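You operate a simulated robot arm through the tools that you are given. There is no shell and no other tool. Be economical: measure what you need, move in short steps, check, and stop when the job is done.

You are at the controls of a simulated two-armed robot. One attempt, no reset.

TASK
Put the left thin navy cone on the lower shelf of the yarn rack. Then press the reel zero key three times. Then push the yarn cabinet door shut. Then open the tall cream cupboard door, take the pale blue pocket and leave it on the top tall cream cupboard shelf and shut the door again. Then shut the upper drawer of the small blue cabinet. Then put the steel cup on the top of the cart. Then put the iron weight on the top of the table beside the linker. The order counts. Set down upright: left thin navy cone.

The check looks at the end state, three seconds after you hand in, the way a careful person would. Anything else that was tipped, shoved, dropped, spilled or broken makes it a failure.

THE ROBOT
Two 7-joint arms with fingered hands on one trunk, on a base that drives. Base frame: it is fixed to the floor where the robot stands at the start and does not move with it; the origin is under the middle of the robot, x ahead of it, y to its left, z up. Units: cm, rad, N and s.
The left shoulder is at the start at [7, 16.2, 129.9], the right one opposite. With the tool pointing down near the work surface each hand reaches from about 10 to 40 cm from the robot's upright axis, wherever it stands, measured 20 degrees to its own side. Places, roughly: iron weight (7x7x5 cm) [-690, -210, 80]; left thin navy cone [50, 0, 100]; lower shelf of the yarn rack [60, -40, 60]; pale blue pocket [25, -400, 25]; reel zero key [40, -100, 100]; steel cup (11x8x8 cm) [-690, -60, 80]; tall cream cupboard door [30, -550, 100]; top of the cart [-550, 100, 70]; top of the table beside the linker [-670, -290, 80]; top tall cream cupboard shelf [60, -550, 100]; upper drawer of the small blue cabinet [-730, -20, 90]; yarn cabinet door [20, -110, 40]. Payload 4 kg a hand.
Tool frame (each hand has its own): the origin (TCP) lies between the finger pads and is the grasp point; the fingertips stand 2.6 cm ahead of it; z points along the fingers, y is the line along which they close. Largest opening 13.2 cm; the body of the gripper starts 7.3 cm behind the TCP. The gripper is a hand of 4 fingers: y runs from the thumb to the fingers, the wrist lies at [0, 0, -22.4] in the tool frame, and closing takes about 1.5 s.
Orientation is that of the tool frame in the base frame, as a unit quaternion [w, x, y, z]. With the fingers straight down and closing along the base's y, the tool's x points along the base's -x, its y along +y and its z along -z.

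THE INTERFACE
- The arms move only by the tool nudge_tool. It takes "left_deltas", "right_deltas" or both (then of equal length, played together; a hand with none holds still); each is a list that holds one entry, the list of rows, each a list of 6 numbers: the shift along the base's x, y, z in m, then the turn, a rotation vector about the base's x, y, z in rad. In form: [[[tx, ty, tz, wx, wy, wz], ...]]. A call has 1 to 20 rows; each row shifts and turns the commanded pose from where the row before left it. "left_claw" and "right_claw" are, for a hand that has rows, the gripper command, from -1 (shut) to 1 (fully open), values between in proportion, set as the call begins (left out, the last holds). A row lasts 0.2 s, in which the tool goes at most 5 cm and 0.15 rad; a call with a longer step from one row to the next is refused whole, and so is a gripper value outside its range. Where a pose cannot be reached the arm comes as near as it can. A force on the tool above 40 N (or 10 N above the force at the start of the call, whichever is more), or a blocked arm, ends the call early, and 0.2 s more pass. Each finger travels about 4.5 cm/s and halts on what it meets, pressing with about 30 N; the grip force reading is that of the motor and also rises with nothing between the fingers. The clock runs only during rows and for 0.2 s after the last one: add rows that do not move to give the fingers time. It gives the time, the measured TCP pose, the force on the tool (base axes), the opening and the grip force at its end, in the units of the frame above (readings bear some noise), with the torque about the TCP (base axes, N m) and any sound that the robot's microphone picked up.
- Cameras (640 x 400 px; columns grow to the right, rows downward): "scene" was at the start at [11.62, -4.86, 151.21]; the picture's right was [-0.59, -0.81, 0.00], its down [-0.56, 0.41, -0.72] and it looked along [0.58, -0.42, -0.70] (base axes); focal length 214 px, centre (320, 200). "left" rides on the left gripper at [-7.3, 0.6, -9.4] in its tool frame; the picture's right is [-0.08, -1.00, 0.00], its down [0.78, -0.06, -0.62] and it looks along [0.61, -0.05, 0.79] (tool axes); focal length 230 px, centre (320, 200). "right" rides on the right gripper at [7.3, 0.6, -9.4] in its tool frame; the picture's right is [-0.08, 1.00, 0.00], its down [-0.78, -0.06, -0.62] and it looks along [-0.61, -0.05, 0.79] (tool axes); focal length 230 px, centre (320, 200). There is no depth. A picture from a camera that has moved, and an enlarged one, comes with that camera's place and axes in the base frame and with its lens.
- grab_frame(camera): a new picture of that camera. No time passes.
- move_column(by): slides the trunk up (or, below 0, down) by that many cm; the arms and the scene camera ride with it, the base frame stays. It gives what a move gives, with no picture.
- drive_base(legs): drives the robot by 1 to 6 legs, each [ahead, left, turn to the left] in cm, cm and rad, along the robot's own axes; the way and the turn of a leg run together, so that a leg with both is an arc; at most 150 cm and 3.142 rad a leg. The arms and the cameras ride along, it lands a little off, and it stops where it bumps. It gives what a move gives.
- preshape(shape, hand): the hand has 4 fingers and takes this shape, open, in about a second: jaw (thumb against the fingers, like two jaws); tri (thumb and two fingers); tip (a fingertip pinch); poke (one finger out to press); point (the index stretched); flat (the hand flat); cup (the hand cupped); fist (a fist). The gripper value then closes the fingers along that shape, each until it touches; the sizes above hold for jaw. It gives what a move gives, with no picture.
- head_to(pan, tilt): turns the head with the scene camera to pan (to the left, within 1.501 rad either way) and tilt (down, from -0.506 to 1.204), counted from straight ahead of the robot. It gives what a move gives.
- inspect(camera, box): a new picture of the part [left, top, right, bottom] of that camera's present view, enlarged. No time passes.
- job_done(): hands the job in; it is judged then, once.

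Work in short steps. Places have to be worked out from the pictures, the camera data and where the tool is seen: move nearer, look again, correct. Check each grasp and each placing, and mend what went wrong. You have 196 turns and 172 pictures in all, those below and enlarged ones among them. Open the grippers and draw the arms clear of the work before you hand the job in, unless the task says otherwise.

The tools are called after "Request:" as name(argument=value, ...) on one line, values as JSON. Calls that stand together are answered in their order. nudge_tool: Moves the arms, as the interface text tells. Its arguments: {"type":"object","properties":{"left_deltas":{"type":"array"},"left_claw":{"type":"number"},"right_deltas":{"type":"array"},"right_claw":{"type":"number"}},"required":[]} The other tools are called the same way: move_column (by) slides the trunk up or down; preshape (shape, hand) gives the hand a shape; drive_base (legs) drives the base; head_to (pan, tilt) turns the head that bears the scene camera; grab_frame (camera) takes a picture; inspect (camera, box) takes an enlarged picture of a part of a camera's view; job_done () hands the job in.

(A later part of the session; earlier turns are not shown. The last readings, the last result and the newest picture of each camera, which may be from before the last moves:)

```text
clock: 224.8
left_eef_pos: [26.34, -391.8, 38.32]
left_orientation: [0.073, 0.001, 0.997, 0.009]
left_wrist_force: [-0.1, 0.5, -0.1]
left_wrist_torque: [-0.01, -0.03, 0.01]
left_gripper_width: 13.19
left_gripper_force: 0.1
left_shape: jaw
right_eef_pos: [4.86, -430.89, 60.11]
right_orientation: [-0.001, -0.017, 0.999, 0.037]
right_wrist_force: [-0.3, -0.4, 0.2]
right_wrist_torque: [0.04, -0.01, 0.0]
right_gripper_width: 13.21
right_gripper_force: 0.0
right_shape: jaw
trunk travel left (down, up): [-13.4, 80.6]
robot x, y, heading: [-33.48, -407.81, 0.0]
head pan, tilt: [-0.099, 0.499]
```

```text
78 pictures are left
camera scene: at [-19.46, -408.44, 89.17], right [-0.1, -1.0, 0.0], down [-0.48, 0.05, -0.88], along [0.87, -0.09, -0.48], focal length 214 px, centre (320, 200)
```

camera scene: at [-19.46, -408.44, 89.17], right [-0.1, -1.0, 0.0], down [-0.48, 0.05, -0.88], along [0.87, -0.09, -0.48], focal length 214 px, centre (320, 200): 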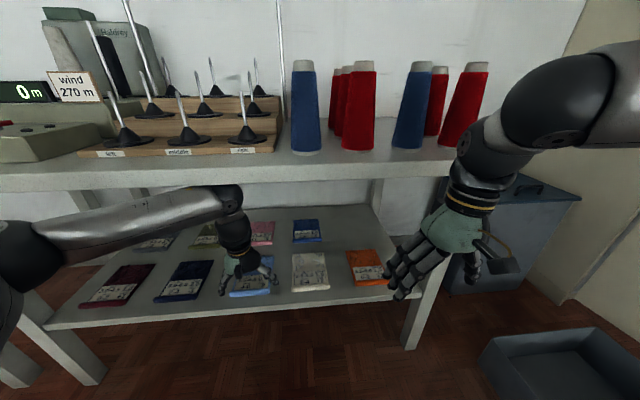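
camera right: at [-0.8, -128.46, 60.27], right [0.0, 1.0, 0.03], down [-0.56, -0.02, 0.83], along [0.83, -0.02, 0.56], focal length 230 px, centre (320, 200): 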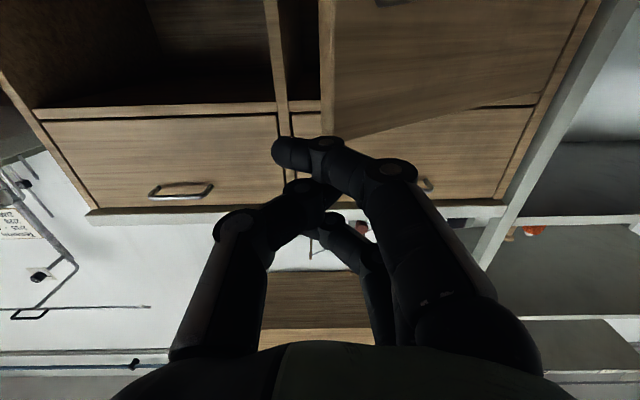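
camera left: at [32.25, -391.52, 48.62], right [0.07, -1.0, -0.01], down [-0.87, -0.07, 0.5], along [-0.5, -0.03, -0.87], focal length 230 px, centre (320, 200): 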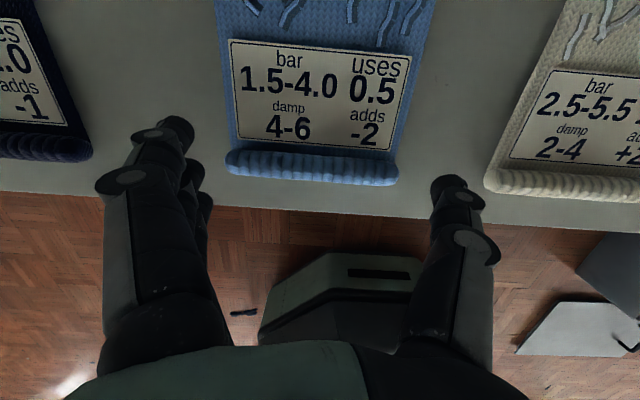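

Nothing on the bench was disturbed. Lowering to contact with a +0.5 cm y correction.

Request:
nudge_tool(left_deltas=[[[0, 0.005, -0.005, 0, 0, 0], [0, 0, -0.008, 0, 0, 0], [0, 0, -0.005, 0, 0, 0], [0, 0, 0, 0, 0, 0]]])

Request:
nudge_tool(left_deltas=[[[0, 0, -0.004, 0, 0, 0], [0, 0, 0, 0, 0, 0]]])

Request:
nudge_tool(left_deltas=[[[0, 0, -0.004, 0, 0, 0], [0, 0, 0, 0, 0, 0]]])

Request:
grab_frame(camera="left")

```text
clock: 225.8
left_eef_pos: [26.1, -391.42, 36.11]
left_orientation: [0.07, 0.002, 0.998, 0.01]
left_wrist_force: [-0.3, -0.1, 0.5]
left_wrist_torque: [-0.01, -0.01, 0.03]
left_gripper_width: 13.19
left_gripper_force: 0.1
left_shape: jaw
right_eef_pos: [4.72, -430.68, 60.11]
right_orientation: [-0.001, -0.018, 0.999, 0.036]
right_wrist_force: [0.8, -0.5, -0.5]
right_wrist_torque: [0.01, -0.03, -0.04]
right_gripper_width: 13.18
right_gripper_force: 0.1
right_shape: jaw
trunk travel left (down, up): [-13.4, 80.6]
robot x, y, heading: [-33.7, -407.56, 0.01]
head pan, tilt: [-0.099, 0.499]
```

```text
clock: 226.4
left_eef_pos: [26.17, -391.42, 35.79]
left_orientation: [0.071, 0.001, 0.997, 0.01]
left_wrist_force: [0.3, 0.3, 1.1]
left_wrist_torque: [0.01, -0.01, 0.01]
left_gripper_width: 13.19
left_gripper_force: 0.0
left_shape: jaw
right_eef_pos: [4.73, -430.85, 60.11]
right_orientation: [-0.001, -0.018, 0.999, 0.037]
right_wrist_force: [-1.2, 0.8, -0.6]
right_wrist_torque: [0.0, -0.01, 0.03]
right_gripper_width: 13.2
right_gripper_force: 0.1
right_shape: jaw
trunk travel left (down, up): [-13.4, 80.6]
robot x, y, heading: [-33.57, -407.54, 0.002]
head pan, tilt: [-0.099, 0.499]
```

```text
clock: 227.0
left_eef_pos: [26.11, -391.29, 35.28]
left_orientation: [0.069, 0.002, 0.998, 0.01]
left_wrist_force: [0.3, 0.5, 0.5]
left_wrist_torque: [-0.01, 0.01, -0.03]
left_gripper_width: 13.18
left_gripper_force: 0.1
left_shape: jaw
right_eef_pos: [4.68, -430.72, 59.99]
right_orientation: [-0.002, -0.018, 0.999, 0.036]
right_wrist_force: [-0.2, 1.0, -0.2]
right_wrist_torque: [-0.02, 0.02, 0.0]
right_gripper_width: 13.2
right_gripper_force: 0.1
right_shape: jaw
trunk travel left (down, up): [-13.4, 80.6]
robot x, y, heading: [-33.86, -407.73, 0.004]
head pan, tilt: [-0.099, 0.499]
```

```text
77 pictures are left
camera left: at [32.05, -390.96, 45.6], right [0.07, -1.0, -0.01], down [-0.86, -0.07, 0.5], along [-0.5, -0.03, -0.87], focal length 230 px, centre (320, 200)
```

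left: 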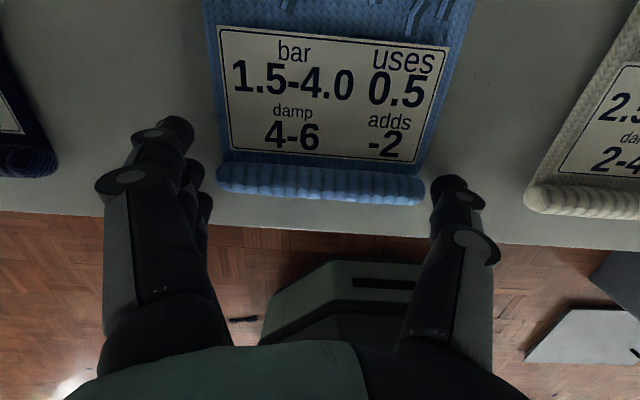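

The fingers straddle the rib; no contact yet. Continuing down.

Request:
nudge_tool(left_deltas=[[[0, 0, -0.004, 0, 0, 0], [0, 0, 0, 0, 0, 0]]])

Request:
nudge_tool(left_deltas=[[[0, 0, -0.004, 0, 0, 0], [0, 0, 0, 0, 0, 0]]])

Request:
nudge_tool(left_deltas=[[[0, 0, -0.003, 0, 0, 0], [0, 0, 0, 0, 0, 0]]])

```text
clock: 227.6
left_eef_pos: [26.14, -391.27, 35.1]
left_orientation: [0.071, 0.003, 0.997, 0.009]
left_wrist_force: [-0.1, -0.5, 7.5]
left_wrist_torque: [0.19, 0.09, 0.07]
left_gripper_width: 13.18
left_gripper_force: 0.0
left_shape: jaw
right_eef_pos: [4.7, -430.69, 59.98]
right_orientation: [-0.001, -0.018, 0.999, 0.037]
right_wrist_force: [0.1, 0.6, 0.0]
right_wrist_torque: [0.02, 0.0, 0.0]
right_gripper_width: 13.2
right_gripper_force: 0.0
right_shape: jaw
trunk travel left (down, up): [-13.4, 80.6]
robot x, y, heading: [-33.62, -407.54, -0.002]
head pan, tilt: [-0.099, 0.499]
```

```text
clock: 228.2
left_eef_pos: [26.19, -391.49, 35.04]
left_orientation: [0.074, 0.002, 0.997, 0.01]
left_wrist_force: [-2.5, 0.5, 32.0]
left_wrist_torque: [0.11, 0.47, 0.02]
left_gripper_width: 13.18
left_gripper_force: 0.1
left_shape: jaw
right_eef_pos: [4.58, -430.99, 60.19]
right_orientation: [0.0, -0.018, 0.999, 0.036]
right_wrist_force: [0.1, 0.1, 0.6]
right_wrist_torque: [0.01, -0.01, -0.03]
right_gripper_width: 13.2
right_gripper_force: 0.0
right_shape: jaw
trunk travel left (down, up): [-13.4, 80.6]
robot x, y, heading: [-33.65, -407.52, 0.002]
head pan, tilt: [-0.099, 0.499]
```

```text
clock: 228.6
left_eef_pos: [26.34, -391.47, 34.94]
left_orientation: [0.075, 0.002, 0.997, 0.008]
left_wrist_force: [-4.3, 0.1, 18.6]
left_wrist_torque: [0.04, 0.3, 0.04]
left_gripper_width: 13.18
left_gripper_force: 0.0
left_shape: jaw
right_eef_pos: [4.61, -430.79, 60.12]
right_orientation: [-0.001, -0.019, 0.999, 0.037]
right_wrist_force: [-0.1, -0.3, -0.1]
right_wrist_torque: [0.0, 0.02, -0.02]
right_gripper_width: 13.17
right_gripper_force: 0.1
right_shape: jaw
trunk travel left (down, up): [-13.4, 80.6]
robot x, y, heading: [-33.95, -407.47, 0.001]
head pan, tilt: [-0.099, 0.499]
stopped in row 1 (left hand): the force on the tool passed its limit at 44 N (the readings are from after the stop); the commanded pose is now the measured one
```

Tips rest on the shelf on both sides of the rib. Closing to a partial width so the fingers press the rib's ends.

Request:
nudge_tool(left_deltas=[[[0, 0, 0, 0, 0, 0], [0, 0, 0, 0, 0, 0], [0, 0, 0, 0, 0, 0], [0, 0, 0, 0, 0, 0], [0, 0, 0, 0, 0, 0]]], left_claw=0.4)

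Request:
grab_frame(camera="left")

```text
clock: 229.8
left_eef_pos: [26.36, -391.43, 35.11]
left_orientation: [0.078, 0.003, 0.997, 0.007]
left_wrist_force: [2.3, -2.2, 38.0]
left_wrist_torque: [-0.21, 0.23, 0.01]
left_gripper_width: 11.58
left_gripper_force: 29.9
left_shape: jaw
right_eef_pos: [4.55, -430.82, 60.2]
right_orientation: [0.001, -0.018, 0.999, 0.037]
right_wrist_force: [-0.1, 0.1, 0.3]
right_wrist_torque: [0.02, -0.01, 0.0]
right_gripper_width: 13.19
right_gripper_force: 0.0
right_shape: jaw
trunk travel left (down, up): [-13.4, 80.6]
robot x, y, heading: [-33.59, -407.63, 0.003]
head pan, tilt: [-0.099, 0.499]
```

```text
76 pictures are left
camera left: at [32.15, -391.12, 45.5], right [0.07, -1.0, 0.0], down [-0.87, -0.07, 0.49], along [-0.49, -0.03, -0.87], focal length 230 px, centre (320, 200)
```

left: 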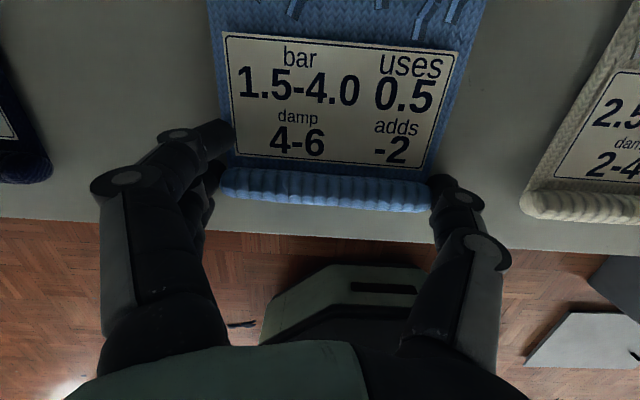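

Gripped at width 11.6 with 30 N. Lifting 1 cm to test.

Request:
nudge_tool(left_deltas=[[[0, 0, 0.005, 0, 0, 0], [0, 0, 0.005, 0, 0, 0], [0, 0, 0.003, 0, 0, 0], [0, 0, 0, 0, 0, 0]]])

Request:
grab_frame(camera="left")

Request:
inspect(camera="scene", box=[120, 180, 360, 330])

```text
clock: 230.8
left_eef_pos: [26.15, -391.34, 35.85]
left_orientation: [0.071, 0.001, 0.997, 0.009]
left_wrist_force: [-0.8, 0.0, 0.4]
left_wrist_torque: [0.1, 0.04, -0.02]
left_gripper_width: 11.47
left_gripper_force: 29.9
left_shape: jaw
right_eef_pos: [4.88, -430.73, 60.01]
right_orientation: [-0.002, -0.019, 0.999, 0.036]
right_wrist_force: [0.0, -0.2, -1.0]
right_wrist_torque: [-0.01, -0.04, 0.04]
right_gripper_width: 13.21
right_gripper_force: 0.1
right_shape: jaw
trunk travel left (down, up): [-13.4, 80.6]
robot x, y, heading: [-33.51, -407.5, 0.005]
head pan, tilt: [-0.099, 0.499]
```

```text
75 pictures are left
camera left: at [32.1, -391.01, 46.1], right [0.07, -1.0, -0.01], down [-0.86, -0.07, 0.5], along [-0.5, -0.03, -0.87], focal length 230 px, centre (320, 200)
```

left: 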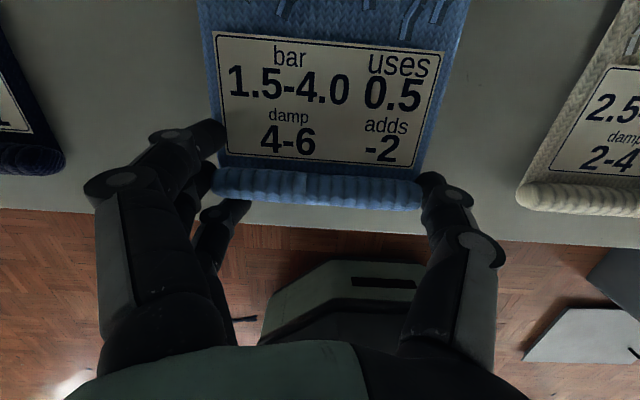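

```text
2.67 times, centred on (240, 255) of scene
camera zoom: at [-19.53, -408.42, 89.08], right [-0.1, -1.0, 0.0], down [-0.48, 0.05, -0.88], along [0.87, -0.08, -0.48], focal length 572 px, centre (533, 53)
```

zoom: 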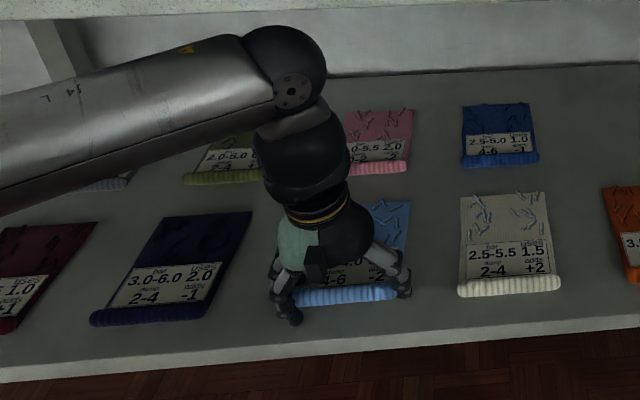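

Still gripping; lifting a further 1.5 cm to see if it comes along.

Request:
nudge_tool(left_deltas=[[[0, 0, 0.005, 0, 0, 0], [0, 0, 0.005, 0, 0, 0], [0, 0, 0.005, 0, 0, 0], [0, 0, 0, 0, 0, 0]]])

Request:
grab_frame(camera="left")

Request:
inspect(camera="scene", box=[180, 230, 300, 310])

```text
clock: 231.8
left_eef_pos: [26.33, -391.36, 37.48]
left_orientation: [0.072, 0.002, 0.997, 0.009]
left_wrist_force: [-0.7, -0.2, -0.8]
left_wrist_torque: [-0.04, 0.01, 0.02]
left_gripper_width: 11.48
left_gripper_force: 30.0
left_shape: jaw
right_eef_pos: [4.73, -430.82, 60.04]
right_orientation: [-0.002, -0.018, 0.999, 0.037]
right_wrist_force: [-0.1, 1.7, -0.4]
right_wrist_torque: [0.02, -0.01, 0.01]
right_gripper_width: 13.22
right_gripper_force: 0.1
right_shape: jaw
trunk travel left (down, up): [-13.4, 80.6]
robot x, y, heading: [-34.01, -407.83, 0.002]
head pan, tilt: [-0.099, 0.499]
```

```text
73 pictures are left
camera left: at [32.15, -391.01, 47.76], right [0.07, -1.0, -0.01], down [-0.87, -0.07, 0.5], along [-0.49, -0.03, -0.87], focal length 230 px, centre (320, 200)
```

left: 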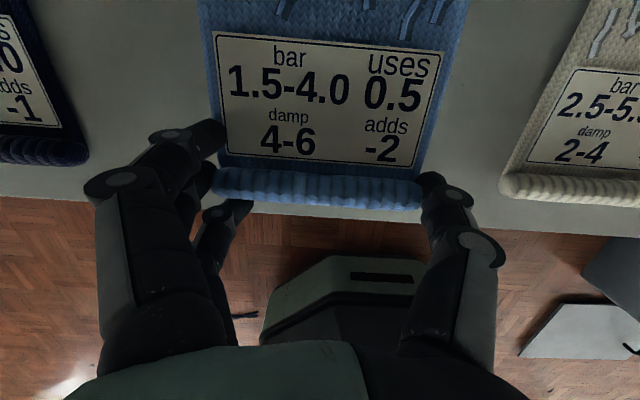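

```text
5.00 times, centred on (240, 270) of scene
camera zoom: at [-19.52, -408.42, 89.1], right [-0.1, -1.0, 0.0], down [-0.48, 0.05, -0.88], along [0.87, -0.08, -0.48], focal length 1072 px, centre (720, -150)
```

zoom: 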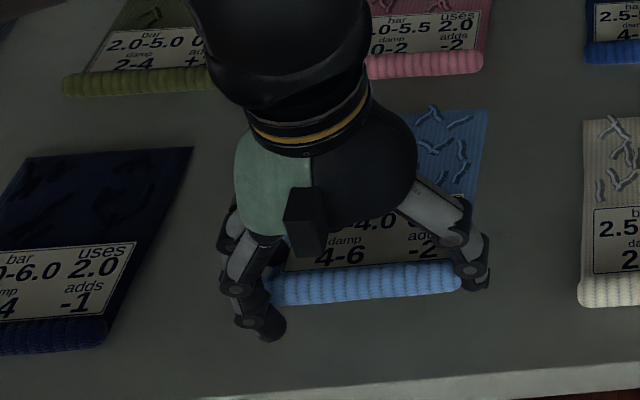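

The pocket is held and lifted. Backing straight out from under the bench.

Request:
drive_base(legs=[[-45, 0, 0]])

Request:
move_column(by=40)

Request:
grab_frame(camera="left")

Request:
grab_frame(camera="scene")

```text
clock: 234.5
left_eef_pos: [-19.24, -391.67, 37.51]
left_orientation: [0.072, 0.004, 0.997, 0.009]
left_wrist_force: [0.0, 0.2, -0.7]
left_wrist_torque: [0.02, -0.02, 0.0]
left_gripper_width: 11.46
left_gripper_force: 29.7
left_shape: jaw
right_eef_pos: [-40.76, -431.05, 60.14]
right_orientation: [-0.002, -0.017, 0.999, 0.037]
right_wrist_force: [0.0, -0.1, -0.7]
right_wrist_torque: [0.01, -0.02, 0.01]
right_gripper_width: 13.2
right_gripper_force: 0.0
right_shape: jaw
trunk travel left (down, up): [-13.4, 80.6]
robot x, y, heading: [-79.1, -407.72, 0.004]
head pan, tilt: [-0.099, 0.499]
```

```text
clock: 238.4
left_eef_pos: [-19.11, -391.66, 77.4]
left_orientation: [0.072, 0.003, 0.997, 0.009]
left_wrist_force: [-1.2, 0.3, -0.2]
left_wrist_torque: [-0.04, 0.03, 0.01]
left_gripper_width: 11.46
left_gripper_force: 30.2
left_shape: jaw
right_eef_pos: [-40.77, -430.95, 99.97]
right_orientation: [-0.001, -0.016, 0.999, 0.037]
right_wrist_force: [0.5, -0.3, -1.3]
right_wrist_torque: [0.0, 0.0, 0.0]
right_gripper_width: 13.19
right_gripper_force: 0.1
right_shape: jaw
trunk travel left (down, up): [-53.4, 40.6]
robot x, y, heading: [-79.18, -407.33, 0.006]
head pan, tilt: [-0.099, 0.499]
```

```text
71 pictures are left
camera left: at [-13.25, -391.29, 87.74], right [0.07, -1.0, -0.01], down [-0.87, -0.06, 0.5], along [-0.49, -0.03, -0.87], focal length 230 px, centre (320, 200)
```

left: 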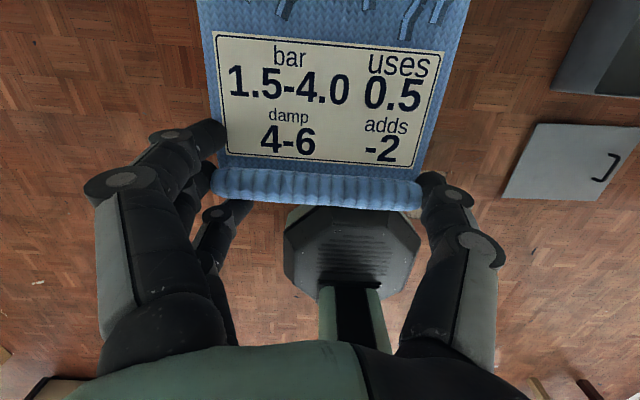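

```text
70 pictures are left
camera scene: at [-64.97, -408.53, 129.09], right [-0.1, -0.99, 0.0], down [-0.48, 0.05, -0.88], along [0.87, -0.09, -0.48], focal length 214 px, centre (320, 200)
```

scene: 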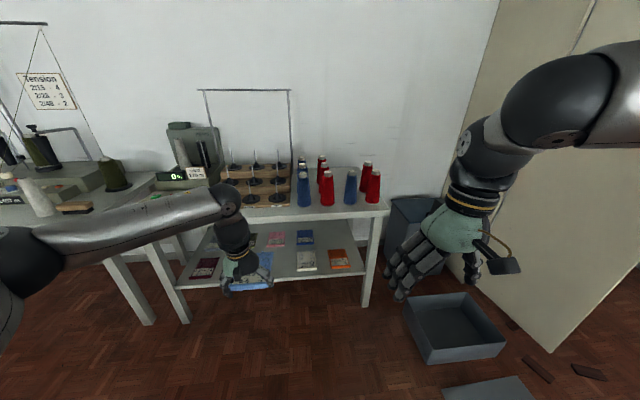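

The pocket hangs level from the rib. At the cupboard the elbow must not hit the open leaf, so I'll back off, move the left hand further to the left relative to the body, and check where the elbow is.

Request:
drive_base(legs=[[-34, 0, 0]])

Request:
nudge_tool(left_deltas=[[[-0.005, 0.02, 0, 0, 0, 0], [-0.005, 0.02, 0, 0, 0, 0], [-0.005, 0.02, 0, 0, 0, 0], [-0.005, 0.02, 0, 0, 0, 0], [-0.005, 0.02, 0, 0, 0, 0], [-0.005, 0.02, 0, 0, 0, 0], [0, 0.02, 0, 0, 0, 0], [0, 0.02, 0, 0, 0, 0], [0, 0.02, 0, 0, 0, 0], [0, 0.02, 0, 0, 0, 0], [0, 0.02, 0, 0, 0, 0], [0, 0, 0, 0, 0, 0]]])

Request:
head_to(pan=0.7, tilt=0.5)

Request:
grab_frame(camera="scene")

```text
clock: 240.6
left_eef_pos: [-53.02, -391.77, 77.51]
left_orientation: [0.074, 0.003, 0.997, 0.009]
left_wrist_force: [-0.4, 0.4, -0.4]
left_wrist_torque: [0.0, 0.02, -0.02]
left_gripper_width: 11.48
left_gripper_force: 30.1
left_shape: jaw
right_eef_pos: [-74.73, -430.86, 99.97]
right_orientation: [-0.001, -0.016, 0.999, 0.037]
right_wrist_force: [-0.1, -0.8, -0.8]
right_wrist_torque: [0.0, 0.0, 0.02]
right_gripper_width: 13.19
right_gripper_force: 0.0
right_shape: jaw
trunk travel left (down, up): [-53.4, 40.6]
robot x, y, heading: [-113.26, -407.48, -0.005]
head pan, tilt: [-0.099, 0.499]
```

```text
clock: 243.2
left_eef_pos: [-56.07, -369.54, 77.41]
left_orientation: [0.072, 0.002, 0.997, 0.009]
left_wrist_force: [0.3, -0.1, -0.2]
left_wrist_torque: [-0.01, -0.02, 0.04]
left_gripper_width: 11.49
left_gripper_force: 30.5
left_shape: jaw
right_eef_pos: [-74.63, -431.0, 100.05]
right_orientation: [-0.001, -0.016, 0.999, 0.037]
right_wrist_force: [0.6, -1.1, 0.1]
right_wrist_torque: [-0.02, -0.01, 0.0]
right_gripper_width: 13.21
right_gripper_force: 0.1
right_shape: jaw
trunk travel left (down, up): [-53.4, 40.6]
robot x, y, heading: [-112.71, -407.67, -0.004]
head pan, tilt: [-0.099, 0.499]
```

```text
clock: 244.3
left_eef_pos: [-55.95, -369.54, 77.42]
left_orientation: [0.072, 0.003, 0.997, 0.008]
left_wrist_force: [-0.1, 0.2, -0.5]
left_wrist_torque: [0.01, 0.04, -0.01]
left_gripper_width: 11.46
left_gripper_force: 29.9
left_shape: jaw
right_eef_pos: [-74.72, -431.04, 99.9]
right_orientation: [-0.002, -0.017, 0.999, 0.036]
right_wrist_force: [0.6, -0.3, 0.2]
right_wrist_torque: [0.0, -0.01, -0.02]
right_gripper_width: 13.16
right_gripper_force: 0.0
right_shape: jaw
trunk travel left (down, up): [-53.4, 40.6]
robot x, y, heading: [-113.42, -407.11, -0.002]
head pan, tilt: [0.7, 0.499]
```

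```text
69 pictures are left
camera scene: at [-100.96, -401.76, 129.1], right [0.64, -0.77, 0.0], down [-0.37, -0.31, -0.88], along [0.67, 0.57, -0.48], focal length 214 px, centre (320, 200)
```

scene: 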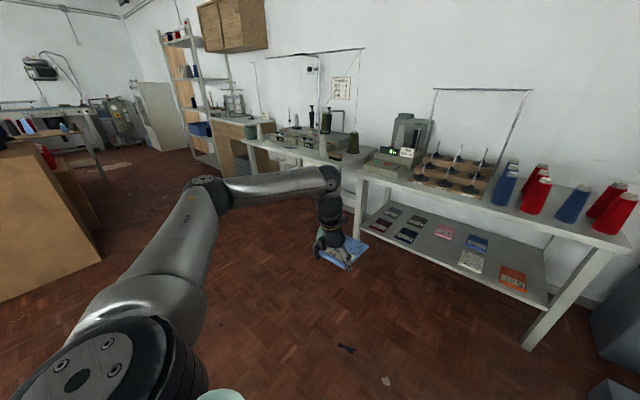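

The elbow is now only ≈10 cm to the left of the hand, which clears the leaf. Raising 30 cm, driving around to y≈-591 and partway forward.

Request:
move_column(by=31)

Request:
drive_base(legs=[[0, -150, 0], [0, -34, 0], [65, 0, 0]])

Request:
head_to(pan=0.45, tilt=0.4)

Request:
grab_frame(camera="scene")

Request:
grab_frame(camera="left")

```text
clock: 247.4
left_eef_pos: [-55.97, -369.6, 108.3]
left_orientation: [0.072, 0.003, 0.997, 0.009]
left_wrist_force: [-0.1, 0.2, -0.3]
left_wrist_torque: [0.03, 0.05, 0.02]
left_gripper_width: 11.46
left_gripper_force: 30.0
left_shape: jaw
right_eef_pos: [-74.69, -431.06, 131.03]
right_orientation: [-0.001, -0.017, 0.999, 0.037]
right_wrist_force: [-0.7, 0.0, -0.5]
right_wrist_torque: [-0.01, 0.02, 0.0]
right_gripper_width: 13.19
right_gripper_force: 0.0
right_shape: jaw
trunk travel left (down, up): [-84.4, 9.6]
robot x, y, heading: [-112.96, -407.72, 0.003]
head pan, tilt: [0.7, 0.499]
```

```text
clock: 259.9
left_eef_pos: [9.59, -553.89, 108.33]
left_orientation: [0.073, 0.005, 0.997, 0.008]
left_wrist_force: [-0.5, 0.3, 0.7]
left_wrist_torque: [0.03, 0.01, -0.02]
left_gripper_width: 11.47
left_gripper_force: 30.4
left_shape: jaw
right_eef_pos: [-9.34, -615.3, 131.07]
right_orientation: [-0.001, -0.016, 0.999, 0.037]
right_wrist_force: [-0.5, 0.5, 0.0]
right_wrist_torque: [-0.02, -0.03, -0.01]
right_gripper_width: 13.19
right_gripper_force: 0.1
right_shape: jaw
trunk travel left (down, up): [-84.4, 9.6]
robot x, y, heading: [-47.0, -591.88, -0.001]
head pan, tilt: [0.7, 0.499]
```

```text
clock: 260.7
left_eef_pos: [9.73, -553.96, 108.35]
left_orientation: [0.073, 0.004, 0.997, 0.008]
left_wrist_force: [0.2, 0.0, -1.1]
left_wrist_torque: [0.02, 0.02, 0.01]
left_gripper_width: 11.46
left_gripper_force: 30.3
left_shape: jaw
right_eef_pos: [-9.2, -615.22, 130.94]
right_orientation: [-0.002, -0.016, 0.999, 0.036]
right_wrist_force: [0.0, 0.5, 0.2]
right_wrist_torque: [-0.01, 0.02, 0.03]
right_gripper_width: 13.21
right_gripper_force: 0.1
right_shape: jaw
trunk travel left (down, up): [-84.4, 9.6]
robot x, y, heading: [-47.32, -592.01, -0.001]
head pan, tilt: [0.45, 0.4]
```

```text
68 pictures are left
camera scene: at [-33.93, -587.8, 161.0], right [0.43, -0.9, 0.0], down [-0.35, -0.17, -0.92], along [0.83, 0.4, -0.39], focal length 214 px, centre (320, 200)
```

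scene: 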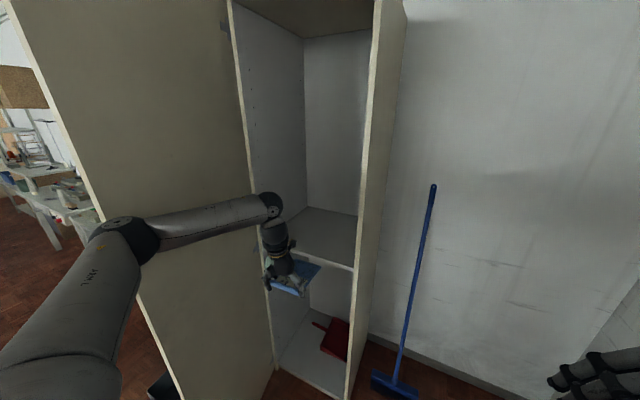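

```text
67 pictures are left
camera left: at [15.62, -553.55, 118.68], right [0.07, -1.0, -0.01], down [-0.87, -0.06, 0.5], along [-0.49, -0.03, -0.87], focal length 230 px, centre (320, 200)
```

left: 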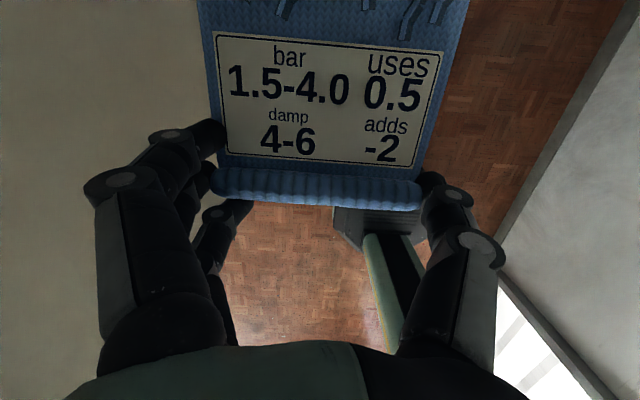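

The leaf is at ≈89° and the arm clears it; the shelf top is at z≈102, with the pocket bottom at ≈105.8. Driving in 31 cm.

Request:
drive_base(legs=[[31, 0, 0]])

Request:
grab_frame(camera="scene")

Request:
grab_frame(camera="left")

```text
clock: 262.8
left_eef_pos: [40.18, -554.04, 108.57]
left_orientation: [0.073, 0.005, 0.997, 0.008]
left_wrist_force: [0.6, -0.4, -0.5]
left_wrist_torque: [-0.04, 0.04, 0.0]
left_gripper_width: 11.45
left_gripper_force: 29.8
left_shape: jaw
right_eef_pos: [21.36, -615.42, 131.2]
right_orientation: [0.0, -0.015, 0.999, 0.037]
right_wrist_force: [-0.7, -0.2, 0.2]
right_wrist_torque: [0.02, -0.03, -0.01]
right_gripper_width: 13.21
right_gripper_force: 0.0
right_shape: jaw
trunk travel left (down, up): [-84.4, 9.6]
robot x, y, heading: [-16.35, -591.71, -0.002]
head pan, tilt: [0.45, 0.4]
```

```text
66 pictures are left
camera scene: at [-3.49, -587.91, 161.04], right [0.43, -0.9, 0.0], down [-0.35, -0.17, -0.92], along [0.83, 0.4, -0.39], focal length 214 px, centre (320, 200)
```

scene: 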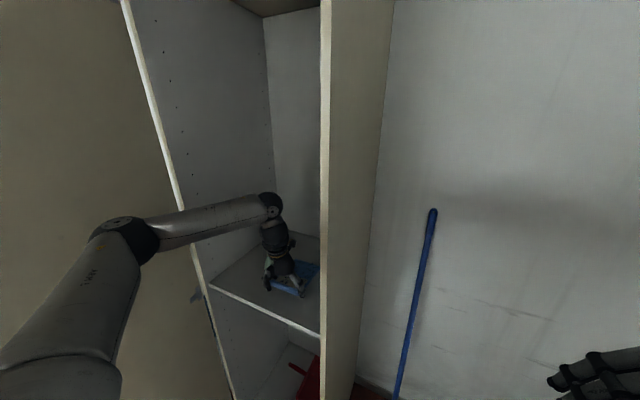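

```text
65 pictures are left
camera left: at [46.18, -553.7, 118.83], right [0.07, -1.0, -0.01], down [-0.87, -0.06, 0.49], along [-0.49, -0.03, -0.87], focal length 230 px, centre (320, 200)
```

left: 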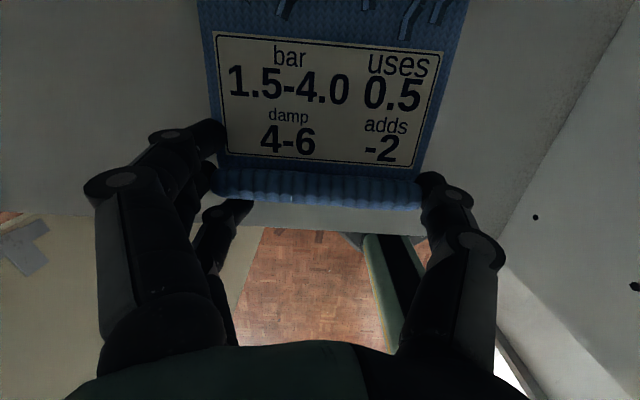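

The pocket is above the shelf, rib ≈5 cm behind the shelf's front edge. Moving 2 cm deeper and lowering to contact.

Request:
nudge_tool(left_deltas=[[[0.01, 0, 0, 0, 0, 0], [0.01, 0, 0, 0, 0, 0], [0, 0, -0.01, 0, 0, 0], [0, 0, -0.01, 0, 0, 0], [0, 0, -0.005, 0, 0, 0], [0, 0, 0, 0, 0, 0]]])

Request:
nudge_tool(left_deltas=[[[0, 0, -0.005, 0, 0, 0], [0, 0, 0, 0, 0, 0]]])

Request:
nudge_tool(left_deltas=[[[0, 0, -0.004, 0, 0, 0], [0, 0, 0, 0, 0, 0]]])

Request:
nudge_tool(left_deltas=[[[0, 0, -0.004, 0, 0, 0], [0, 0, 0, 0, 0, 0]]])

```text
clock: 264.1
left_eef_pos: [42.5, -554.04, 105.8]
left_orientation: [0.072, 0.004, 0.997, 0.008]
left_wrist_force: [0.3, -0.7, -0.3]
left_wrist_torque: [0.03, 0.0, -0.01]
left_gripper_width: 11.49
left_gripper_force: 30.6
left_shape: jaw
right_eef_pos: [21.6, -615.41, 131.1]
right_orientation: [-0.001, -0.015, 0.999, 0.037]
right_wrist_force: [0.1, -0.2, 0.6]
right_wrist_torque: [-0.02, 0.04, 0.01]
right_gripper_width: 13.21
right_gripper_force: 0.0
right_shape: jaw
trunk travel left (down, up): [-84.4, 9.6]
robot x, y, heading: [-16.6, -591.79, -0.004]
head pan, tilt: [0.45, 0.4]
```

```text
clock: 264.8
left_eef_pos: [42.42, -554.21, 105.61]
left_orientation: [0.075, 0.006, 0.997, 0.009]
left_wrist_force: [1.5, -1.3, 13.4]
left_wrist_torque: [0.73, 0.28, -0.02]
left_gripper_width: 11.41
left_gripper_force: 30.1
left_shape: jaw
right_eef_pos: [21.54, -615.49, 131.02]
right_orientation: [-0.002, -0.016, 0.999, 0.036]
right_wrist_force: [0.0, -0.7, -1.0]
right_wrist_torque: [0.03, 0.03, -0.01]
right_gripper_width: 13.19
right_gripper_force: 0.1
right_shape: jaw
trunk travel left (down, up): [-84.4, 9.6]
robot x, y, heading: [-16.47, -592.11, 0.001]
head pan, tilt: [0.45, 0.4]
```

```text
clock: 265.4
left_eef_pos: [42.45, -554.45, 105.6]
left_orientation: [0.077, 0.005, 0.997, 0.01]
left_wrist_force: [6.3, -4.7, 34.3]
left_wrist_torque: [1.89, 0.58, -0.3]
left_gripper_width: 11.3
left_gripper_force: 30.0
left_shape: jaw
right_eef_pos: [21.4, -615.84, 131.07]
right_orientation: [-0.001, -0.015, 0.999, 0.038]
right_wrist_force: [0.2, -0.9, -0.1]
right_wrist_torque: [-0.02, 0.03, 0.01]
right_gripper_width: 13.19
right_gripper_force: 0.1
right_shape: jaw
trunk travel left (down, up): [-84.4, 9.6]
robot x, y, heading: [-16.37, -592.17, -0.001]
head pan, tilt: [0.45, 0.4]
```

```text
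clock: 266.0
left_eef_pos: [42.62, -554.33, 105.5]
left_orientation: [0.082, 0.004, 0.997, 0.008]
left_wrist_force: [-4.1, -2.9, 28.5]
left_wrist_torque: [1.52, 0.84, 0.39]
left_gripper_width: 11.36
left_gripper_force: 30.0
left_shape: jaw
right_eef_pos: [21.23, -615.63, 131.15]
right_orientation: [0.0, -0.015, 0.999, 0.037]
right_wrist_force: [-0.1, 0.7, 0.0]
right_wrist_torque: [-0.02, 0.0, 0.0]
right_gripper_width: 13.21
right_gripper_force: 0.1
right_shape: jaw
trunk travel left (down, up): [-84.4, 9.6]
robot x, y, heading: [-16.59, -592.13, -0.004]
head pan, tilt: [0.45, 0.4]
stopped in row 2 (left hand): the force on the tool passed its limit at 46 N (the readings are from after the stop); the commanded pose is now the measured one
```

On the shelf. Easing up 4 mm and opening.

Request:
nudge_tool(left_deltas=[[[0, 0, 0.004, 0, 0, 0], [0, 0, 0, 0, 0, 0]]])

Request:
nudge_tool(left_deltas=[[[0, 0, 0, 0, 0, 0], [0, 0, 0, 0, 0, 0], [0, 0, 0, 0, 0, 0], [0, 0, 0, 0, 0, 0], [0, 0, 0.01, 0, 0, 0], [0, 0, 0.02, 0, 0, 0], [0, 0, 0.02, 0, 0, 0], [0, 0, 0.02, 0, 0, 0], [0, 0, 0, 0, 0, 0]]], left_claw=1)

Request:
grab_frame(camera="left")

```text
clock: 266.6
left_eef_pos: [42.77, -554.3, 105.55]
left_orientation: [0.079, 0.006, 0.997, 0.007]
left_wrist_force: [0.3, -2.9, 18.9]
left_wrist_torque: [1.06, 0.46, 0.02]
left_gripper_width: 11.39
left_gripper_force: 30.0
left_shape: jaw
right_eef_pos: [21.42, -615.65, 131.23]
right_orientation: [0.0, -0.015, 0.999, 0.037]
right_wrist_force: [-0.4, -0.1, -0.3]
right_wrist_torque: [-0.03, 0.0, 0.02]
right_gripper_width: 13.2
right_gripper_force: 0.0
right_shape: jaw
trunk travel left (down, up): [-84.4, 9.6]
robot x, y, heading: [-16.71, -592.12, -0.005]
head pan, tilt: [0.45, 0.4]
```

```text
clock: 268.6
left_eef_pos: [42.8, -554.08, 112.42]
left_orientation: [0.078, 0.005, 0.997, 0.007]
left_wrist_force: [-0.3, -0.4, -0.1]
left_wrist_torque: [-0.02, 0.0, -0.01]
left_gripper_width: 13.16
left_gripper_force: 0.1
left_shape: jaw
right_eef_pos: [21.68, -615.47, 131.04]
right_orientation: [-0.002, -0.014, 0.999, 0.037]
right_wrist_force: [-0.4, 0.1, -0.1]
right_wrist_torque: [-0.01, -0.02, 0.01]
right_gripper_width: 13.18
right_gripper_force: 0.0
right_shape: jaw
trunk travel left (down, up): [-84.4, 9.6]
robot x, y, heading: [-16.67, -592.1, -0.001]
head pan, tilt: [0.45, 0.4]
```

```text
64 pictures are left
camera left: at [48.54, -553.75, 122.78], right [0.07, -1.0, 0.0], down [-0.87, -0.06, 0.49], along [-0.49, -0.03, -0.87], focal length 230 px, centre (320, 200)
```

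left: 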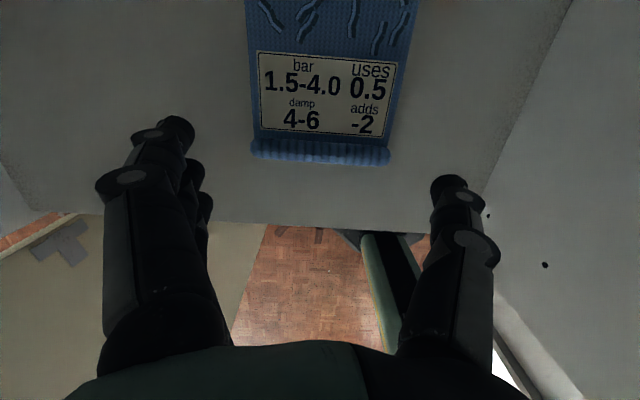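

The pocket lies flat on the shelf. Backing out, then re-pointing the closed left hand forward to push the door shut from outside.

Request:
drive_base(legs=[[-90, 0, 0]])

Request:
move_column(by=-15)

Request:
nudge_tool(left_deltas=[[[0.0, -0.018, 0, 0, -0.1415, 0], [0.0, -0.018, 0, 0, -0.1415, 0], [0.0, -0.018, 0, 0, -0.1415, 0], [0.0, -0.018, 0, 0, -0.1415, 0], [0.0, -0.018, 0, 0, -0.1415, 0], [0.0, -0.018, 0, 0, -0.1415, 0], [0.0, -0.018, 0, 0, -0.1415, 0], [0.0, -0.018, 0, 0, -0.1415, 0], [0.0, -0.018, 0, 0, -0.1415, 0], [0.0, -0.018, 0, 0, -0.1415, 0], [0, 0, 0, 0, 0, 0]]], left_claw=-1)

Request:
head_to(pan=0.2, tilt=0.3)

Request:
grab_frame(camera="scene")

```text
clock: 273.3
left_eef_pos: [-46.84, -553.76, 112.5]
left_orientation: [0.077, 0.004, 0.997, 0.007]
left_wrist_force: [-0.2, -0.1, 0.5]
left_wrist_torque: [0.02, 0.01, 0.03]
left_gripper_width: 13.18
left_gripper_force: 0.0
left_shape: jaw
right_eef_pos: [-67.83, -615.11, 130.91]
right_orientation: [-0.002, -0.017, 0.999, 0.037]
right_wrist_force: [0.5, -0.5, -0.6]
right_wrist_torque: [0.0, 0.02, -0.01]
right_gripper_width: 13.23
right_gripper_force: 0.1
right_shape: jaw
trunk travel left (down, up): [-84.4, 9.6]
robot x, y, heading: [-106.33, -591.8, -0.001]
head pan, tilt: [0.45, 0.4]
```

```text
clock: 275.0
left_eef_pos: [-46.98, -553.73, 97.48]
left_orientation: [0.078, 0.004, 0.997, 0.007]
left_wrist_force: [-0.5, -0.5, -0.6]
left_wrist_torque: [0.02, -0.01, 0.01]
left_gripper_width: 13.19
left_gripper_force: 0.0
left_shape: jaw
right_eef_pos: [-67.98, -615.17, 116.05]
right_orientation: [-0.001, -0.017, 0.999, 0.037]
right_wrist_force: [0.0, -0.4, 0.8]
right_wrist_torque: [0.0, 0.0, 0.0]
right_gripper_width: 13.23
right_gripper_force: 0.0
right_shape: jaw
trunk travel left (down, up): [-69.4, 24.6]
robot x, y, heading: [-105.99, -591.93, -0.004]
head pan, tilt: [0.45, 0.4]
```

```text
clock: 277.4
left_eef_pos: [-42.44, -576.15, 97.98]
left_orientation: [0.61, -0.007, 0.792, -0.022]
left_wrist_force: [0.0, 0.9, 0.2]
left_wrist_torque: [-0.02, 0.0, 0.0]
left_gripper_width: 0.0
left_gripper_force: 29.9
left_shape: jaw
left hand out of reach, approached as far as the arm can: row 7, 8, 9, 10
right_eef_pos: [-67.98, -614.92, 116.06]
right_orientation: [0.0, -0.017, 0.999, 0.036]
right_wrist_force: [-1.1, 0.4, -0.2]
right_wrist_torque: [0.0, -0.01, 0.02]
right_gripper_width: 13.18
right_gripper_force: 0.1
right_shape: jaw
trunk travel left (down, up): [-69.4, 24.6]
robot x, y, heading: [-106.52, -591.98, -0.01]
head pan, tilt: [0.45, 0.4]
```

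```text
clock: 278.2
left_eef_pos: [-42.39, -576.31, 97.96]
left_orientation: [0.609, -0.006, 0.793, -0.023]
left_wrist_force: [-0.5, -0.2, 0.0]
left_wrist_torque: [0.02, 0.02, 0.01]
left_gripper_width: 0.02
left_gripper_force: 30.1
left_shape: jaw
right_eef_pos: [-67.95, -615.13, 115.92]
right_orientation: [-0.002, -0.016, 0.999, 0.036]
right_wrist_force: [-0.6, -0.6, 0.2]
right_wrist_torque: [0.0, 0.01, -0.01]
right_gripper_width: 13.18
right_gripper_force: 0.0
right_shape: jaw
trunk travel left (down, up): [-69.4, 24.6]
robot x, y, heading: [-106.07, -591.47, 0.001]
head pan, tilt: [0.201, 0.3]
```

```text
63 pictures are left
camera scene: at [-92.03, -589.92, 146.93], right [0.2, -0.98, 0.0], down [-0.29, -0.06, -0.96], along [0.94, 0.19, -0.3], focal length 214 px, centre (320, 200)
```

scene: 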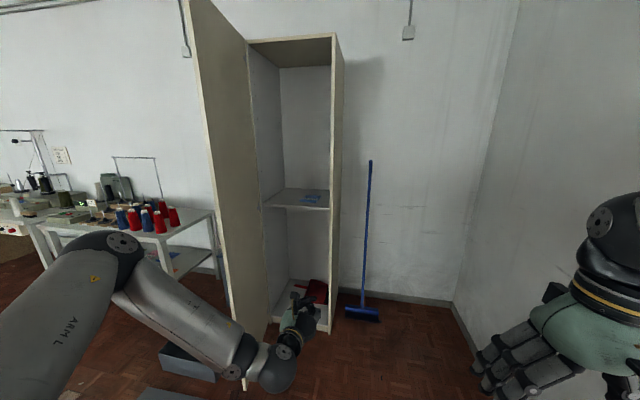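

The pocket is visible on the shelf. The floor lid spans about x -55…-25, y -472…-512, so I must keep the base away; I'll reach further left with the arm and lower the hand below the handle.

Request:
move_column(by=-14)

Request:
nudge_tool(left_deltas=[[[0, 0.02, 0, 0, 0, 0], [0, 0.02, 0, 0, 0, 0], [0, 0.02, 0, 0, 0, 0], [0, 0.02, 0, 0, 0, 0], [0, 0.02, 0, 0, 0, 0], [0, 0.02, 0, 0, 0, 0], [0, 0.02, 0, 0, 0, 0], [0, 0.02, 0, 0, 0, 0], [0, 0.02, 0, 0, 0, 0], [0, 0.02, 0, 0, 0, 0], [0, 0.02, 0, 0, 0, 0], [0, 0.02, 0, 0, 0, 0], [0, 0, 0, 0, 0, 0]]])

Request:
drive_base(legs=[[0, 42, 0]])

Request:
head_to(pan=0.5, tilt=0.45)

Request:
grab_frame(camera="scene")

```text
clock: 279.9
left_eef_pos: [-42.41, -576.53, 84.01]
left_orientation: [0.61, -0.005, 0.792, -0.023]
left_wrist_force: [0.3, -0.2, 0.0]
left_wrist_torque: [0.02, 0.02, 0.02]
left_gripper_width: 0.03
left_gripper_force: 29.8
left_shape: jaw
right_eef_pos: [-67.99, -615.04, 102.04]
right_orientation: [-0.002, -0.017, 0.999, 0.036]
right_wrist_force: [1.0, -0.4, -0.5]
right_wrist_torque: [-0.02, 0.0, 0.01]
right_gripper_width: 13.19
right_gripper_force: 0.0
right_shape: jaw
trunk travel left (down, up): [-55.4, 38.6]
robot x, y, heading: [-106.51, -591.41, -0.005]
head pan, tilt: [0.201, 0.3]
```

```text
clock: 282.7
left_eef_pos: [-38.49, -553.36, 85.88]
left_orientation: [0.607, -0.007, 0.794, -0.025]
left_wrist_force: [0.2, 0.0, -0.5]
left_wrist_torque: [0.0, -0.01, 0.0]
left_gripper_width: 0.0
left_gripper_force: 29.8
left_shape: jaw
left hand out of reach, approached as far as the arm can: row 3, 4, 5, 6, 7, 8, 9, 10, 12
right_eef_pos: [-67.99, -614.96, 102.01]
right_orientation: [-0.002, -0.017, 0.999, 0.037]
right_wrist_force: [0.5, -0.1, 0.2]
right_wrist_torque: [0.01, 0.04, 0.01]
right_gripper_width: 13.2
right_gripper_force: 0.0
right_shape: jaw
trunk travel left (down, up): [-55.4, 38.6]
robot x, y, heading: [-106.55, -591.5, -0.004]
head pan, tilt: [0.201, 0.3]
```

```text
clock: 285.3
left_eef_pos: [-38.81, -511.11, 85.92]
left_orientation: [0.607, -0.008, 0.794, -0.024]
left_wrist_force: [-0.3, 1.2, 0.6]
left_wrist_torque: [0.01, -0.02, 0.0]
left_gripper_width: 0.0
left_gripper_force: 30.4
left_shape: jaw
right_eef_pos: [-67.86, -572.91, 101.96]
right_orientation: [-0.002, -0.019, 0.999, 0.037]
right_wrist_force: [0.2, 0.1, 0.0]
right_wrist_torque: [-0.04, 0.03, -0.03]
right_gripper_width: 13.21
right_gripper_force: 0.0
right_shape: jaw
trunk travel left (down, up): [-55.4, 38.6]
robot x, y, heading: [-106.55, -549.75, 0.005]
head pan, tilt: [0.201, 0.3]
```

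```text
clock: 286.1
left_eef_pos: [-38.72, -511.11, 85.83]
left_orientation: [0.607, -0.008, 0.794, -0.023]
left_wrist_force: [-0.2, 0.0, 1.0]
left_wrist_torque: [0.02, 0.04, 0.03]
left_gripper_width: 0.0
left_gripper_force: 29.2
left_shape: jaw
right_eef_pos: [-68.04, -572.98, 101.95]
right_orientation: [-0.001, -0.019, 0.999, 0.036]
right_wrist_force: [0.0, -0.6, -1.3]
right_wrist_torque: [0.0, 0.0, -0.02]
right_gripper_width: 13.21
right_gripper_force: 0.0
right_shape: jaw
trunk travel left (down, up): [-55.4, 38.6]
robot x, y, heading: [-106.38, -549.68, 0.005]
head pan, tilt: [0.499, 0.45]
```

```text
62 pictures are left
camera scene: at [-93.19, -545.25, 131.55], right [0.48, -0.88, 0.0], down [-0.38, -0.21, -0.9], along [0.79, 0.43, -0.43], focal length 214 px, centre (320, 200)
```

scene: 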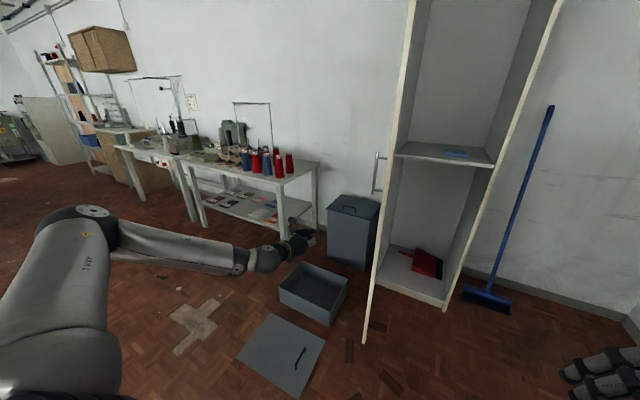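

The leaf's free edge is at ≈[-14,-531] and my hand is on its outer side. Moving 33 cm ahead alongside it, then sweeping right to start closing.

Request:
drive_base(legs=[[33, 0, 0], [2, -20, 0]])

Request:
grab_frame(camera="scene")

```text
clock: 289.4
left_eef_pos: [-3.58, -531.04, 85.81]
left_orientation: [0.608, -0.008, 0.794, -0.023]
left_wrist_force: [0.1, 0.4, -0.3]
left_wrist_torque: [-0.01, 0.04, 0.0]
left_gripper_width: 0.0
left_gripper_force: 30.0
left_shape: jaw
right_eef_pos: [-32.83, -593.02, 102.11]
right_orientation: [-0.001, -0.018, 0.999, 0.037]
right_wrist_force: [-0.2, -0.6, 0.2]
right_wrist_torque: [-0.02, 0.01, -0.01]
right_gripper_width: 13.22
right_gripper_force: 0.1
right_shape: jaw
trunk travel left (down, up): [-55.4, 38.6]
robot x, y, heading: [-71.04, -569.21, 0.0]
head pan, tilt: [0.499, 0.45]
```

```text
61 pictures are left
camera scene: at [-57.99, -565.23, 131.54], right [0.48, -0.88, 0.0], down [-0.38, -0.21, -0.9], along [0.79, 0.43, -0.44], focal length 214 px, centre (320, 200)
```

scene: 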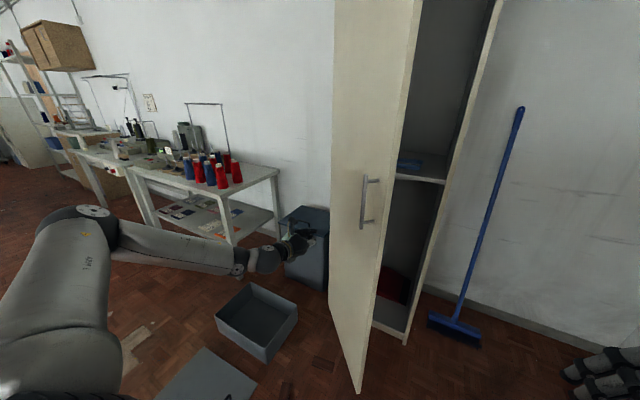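

The leaf is closing (≈60°). Continuing the sweep forward-right.

Request:
drive_base(legs=[[8, -16, 0], [8, -6, 0]])

Request:
grab_frame(camera="scene")

```text
clock: 291.7
left_eef_pos: [12.51, -553.09, 85.92]
left_orientation: [0.607, -0.008, 0.794, -0.023]
left_wrist_force: [-1.3, 0.2, 0.7]
left_wrist_torque: [-0.03, -0.03, -0.02]
left_gripper_width: 0.0
left_gripper_force: 29.6
left_shape: jaw
right_eef_pos: [-16.95, -614.93, 102.09]
right_orientation: [-0.001, -0.018, 0.999, 0.037]
right_wrist_force: [0.5, 0.3, -0.4]
right_wrist_torque: [0.02, 0.0, 0.03]
right_gripper_width: 13.22
right_gripper_force: 0.0
right_shape: jaw
trunk travel left (down, up): [-55.4, 38.6]
robot x, y, heading: [-54.81, -591.67, 0.003]
head pan, tilt: [0.499, 0.45]
```

```text
60 pictures are left
camera scene: at [-42.11, -587.22, 131.54], right [0.48, -0.88, 0.0], down [-0.38, -0.21, -0.9], along [0.79, 0.43, -0.44], focal length 214 px, centre (320, 200)
```

scene: 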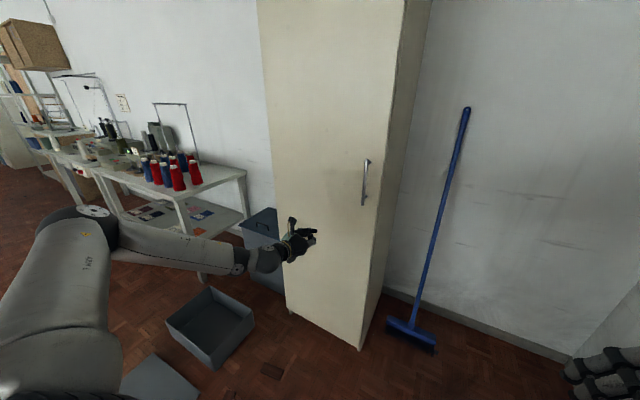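

Nearly shut. Pushing straight ahead to the stop.

Request:
drive_base(legs=[[12, -2, 0]])

Request:
drive_base(legs=[[7, 0, 0]])

Request:
grab_frame(camera="scene")

```text
clock: 292.9
left_eef_pos: [24.29, -555.02, 85.92]
left_orientation: [0.607, -0.008, 0.794, -0.024]
left_wrist_force: [0.3, -0.1, 0.7]
left_wrist_torque: [-0.02, 0.01, -0.01]
left_gripper_width: 0.0
left_gripper_force: 30.1
left_shape: jaw
right_eef_pos: [-4.9, -616.8, 102.09]
right_orientation: [-0.001, -0.018, 0.999, 0.036]
right_wrist_force: [0.0, 0.2, -0.3]
right_wrist_torque: [-0.05, 0.0, -0.01]
right_gripper_width: 13.19
right_gripper_force: 0.2
right_shape: jaw
trunk travel left (down, up): [-55.4, 38.6]
robot x, y, heading: [-43.41, -593.49, 0.001]
head pan, tilt: [0.499, 0.45]
```

```text
clock: 293.9
left_eef_pos: [27.41, -554.78, 85.12]
left_orientation: [0.601, -0.012, 0.799, -0.022]
left_wrist_force: [-16.4, -0.3, 4.2]
left_wrist_torque: [0.03, -0.14, 0.09]
left_gripper_width: 0.0
left_gripper_force: 30.3
left_shape: jaw
right_eef_pos: [-0.81, -616.61, 102.0]
right_orientation: [-0.001, -0.02, 0.999, 0.036]
right_wrist_force: [-0.4, 0.6, -0.8]
right_wrist_torque: [-0.02, -0.01, -0.01]
right_gripper_width: 13.18
right_gripper_force: 0.1
right_shape: jaw
trunk travel left (down, up): [-55.4, 38.6]
robot x, y, heading: [-38.68, -593.59, 0.01]
head pan, tilt: [0.499, 0.45]
stopped in leg 1: the force on the tool passed its limit at 97 N (the readings are from after the stop); the commanded pose is now the measured one
```

```text
59 pictures are left
camera scene: at [-26.25, -589.18, 131.59], right [0.49, -0.87, 0.0], down [-0.38, -0.21, -0.9], along [0.79, 0.44, -0.43], focal length 214 px, centre (320, 200)
```

scene: 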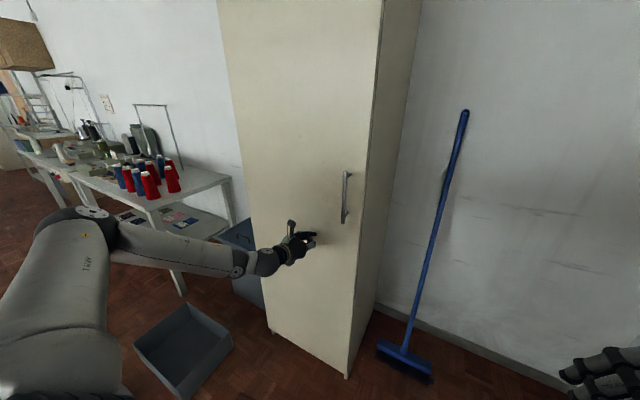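

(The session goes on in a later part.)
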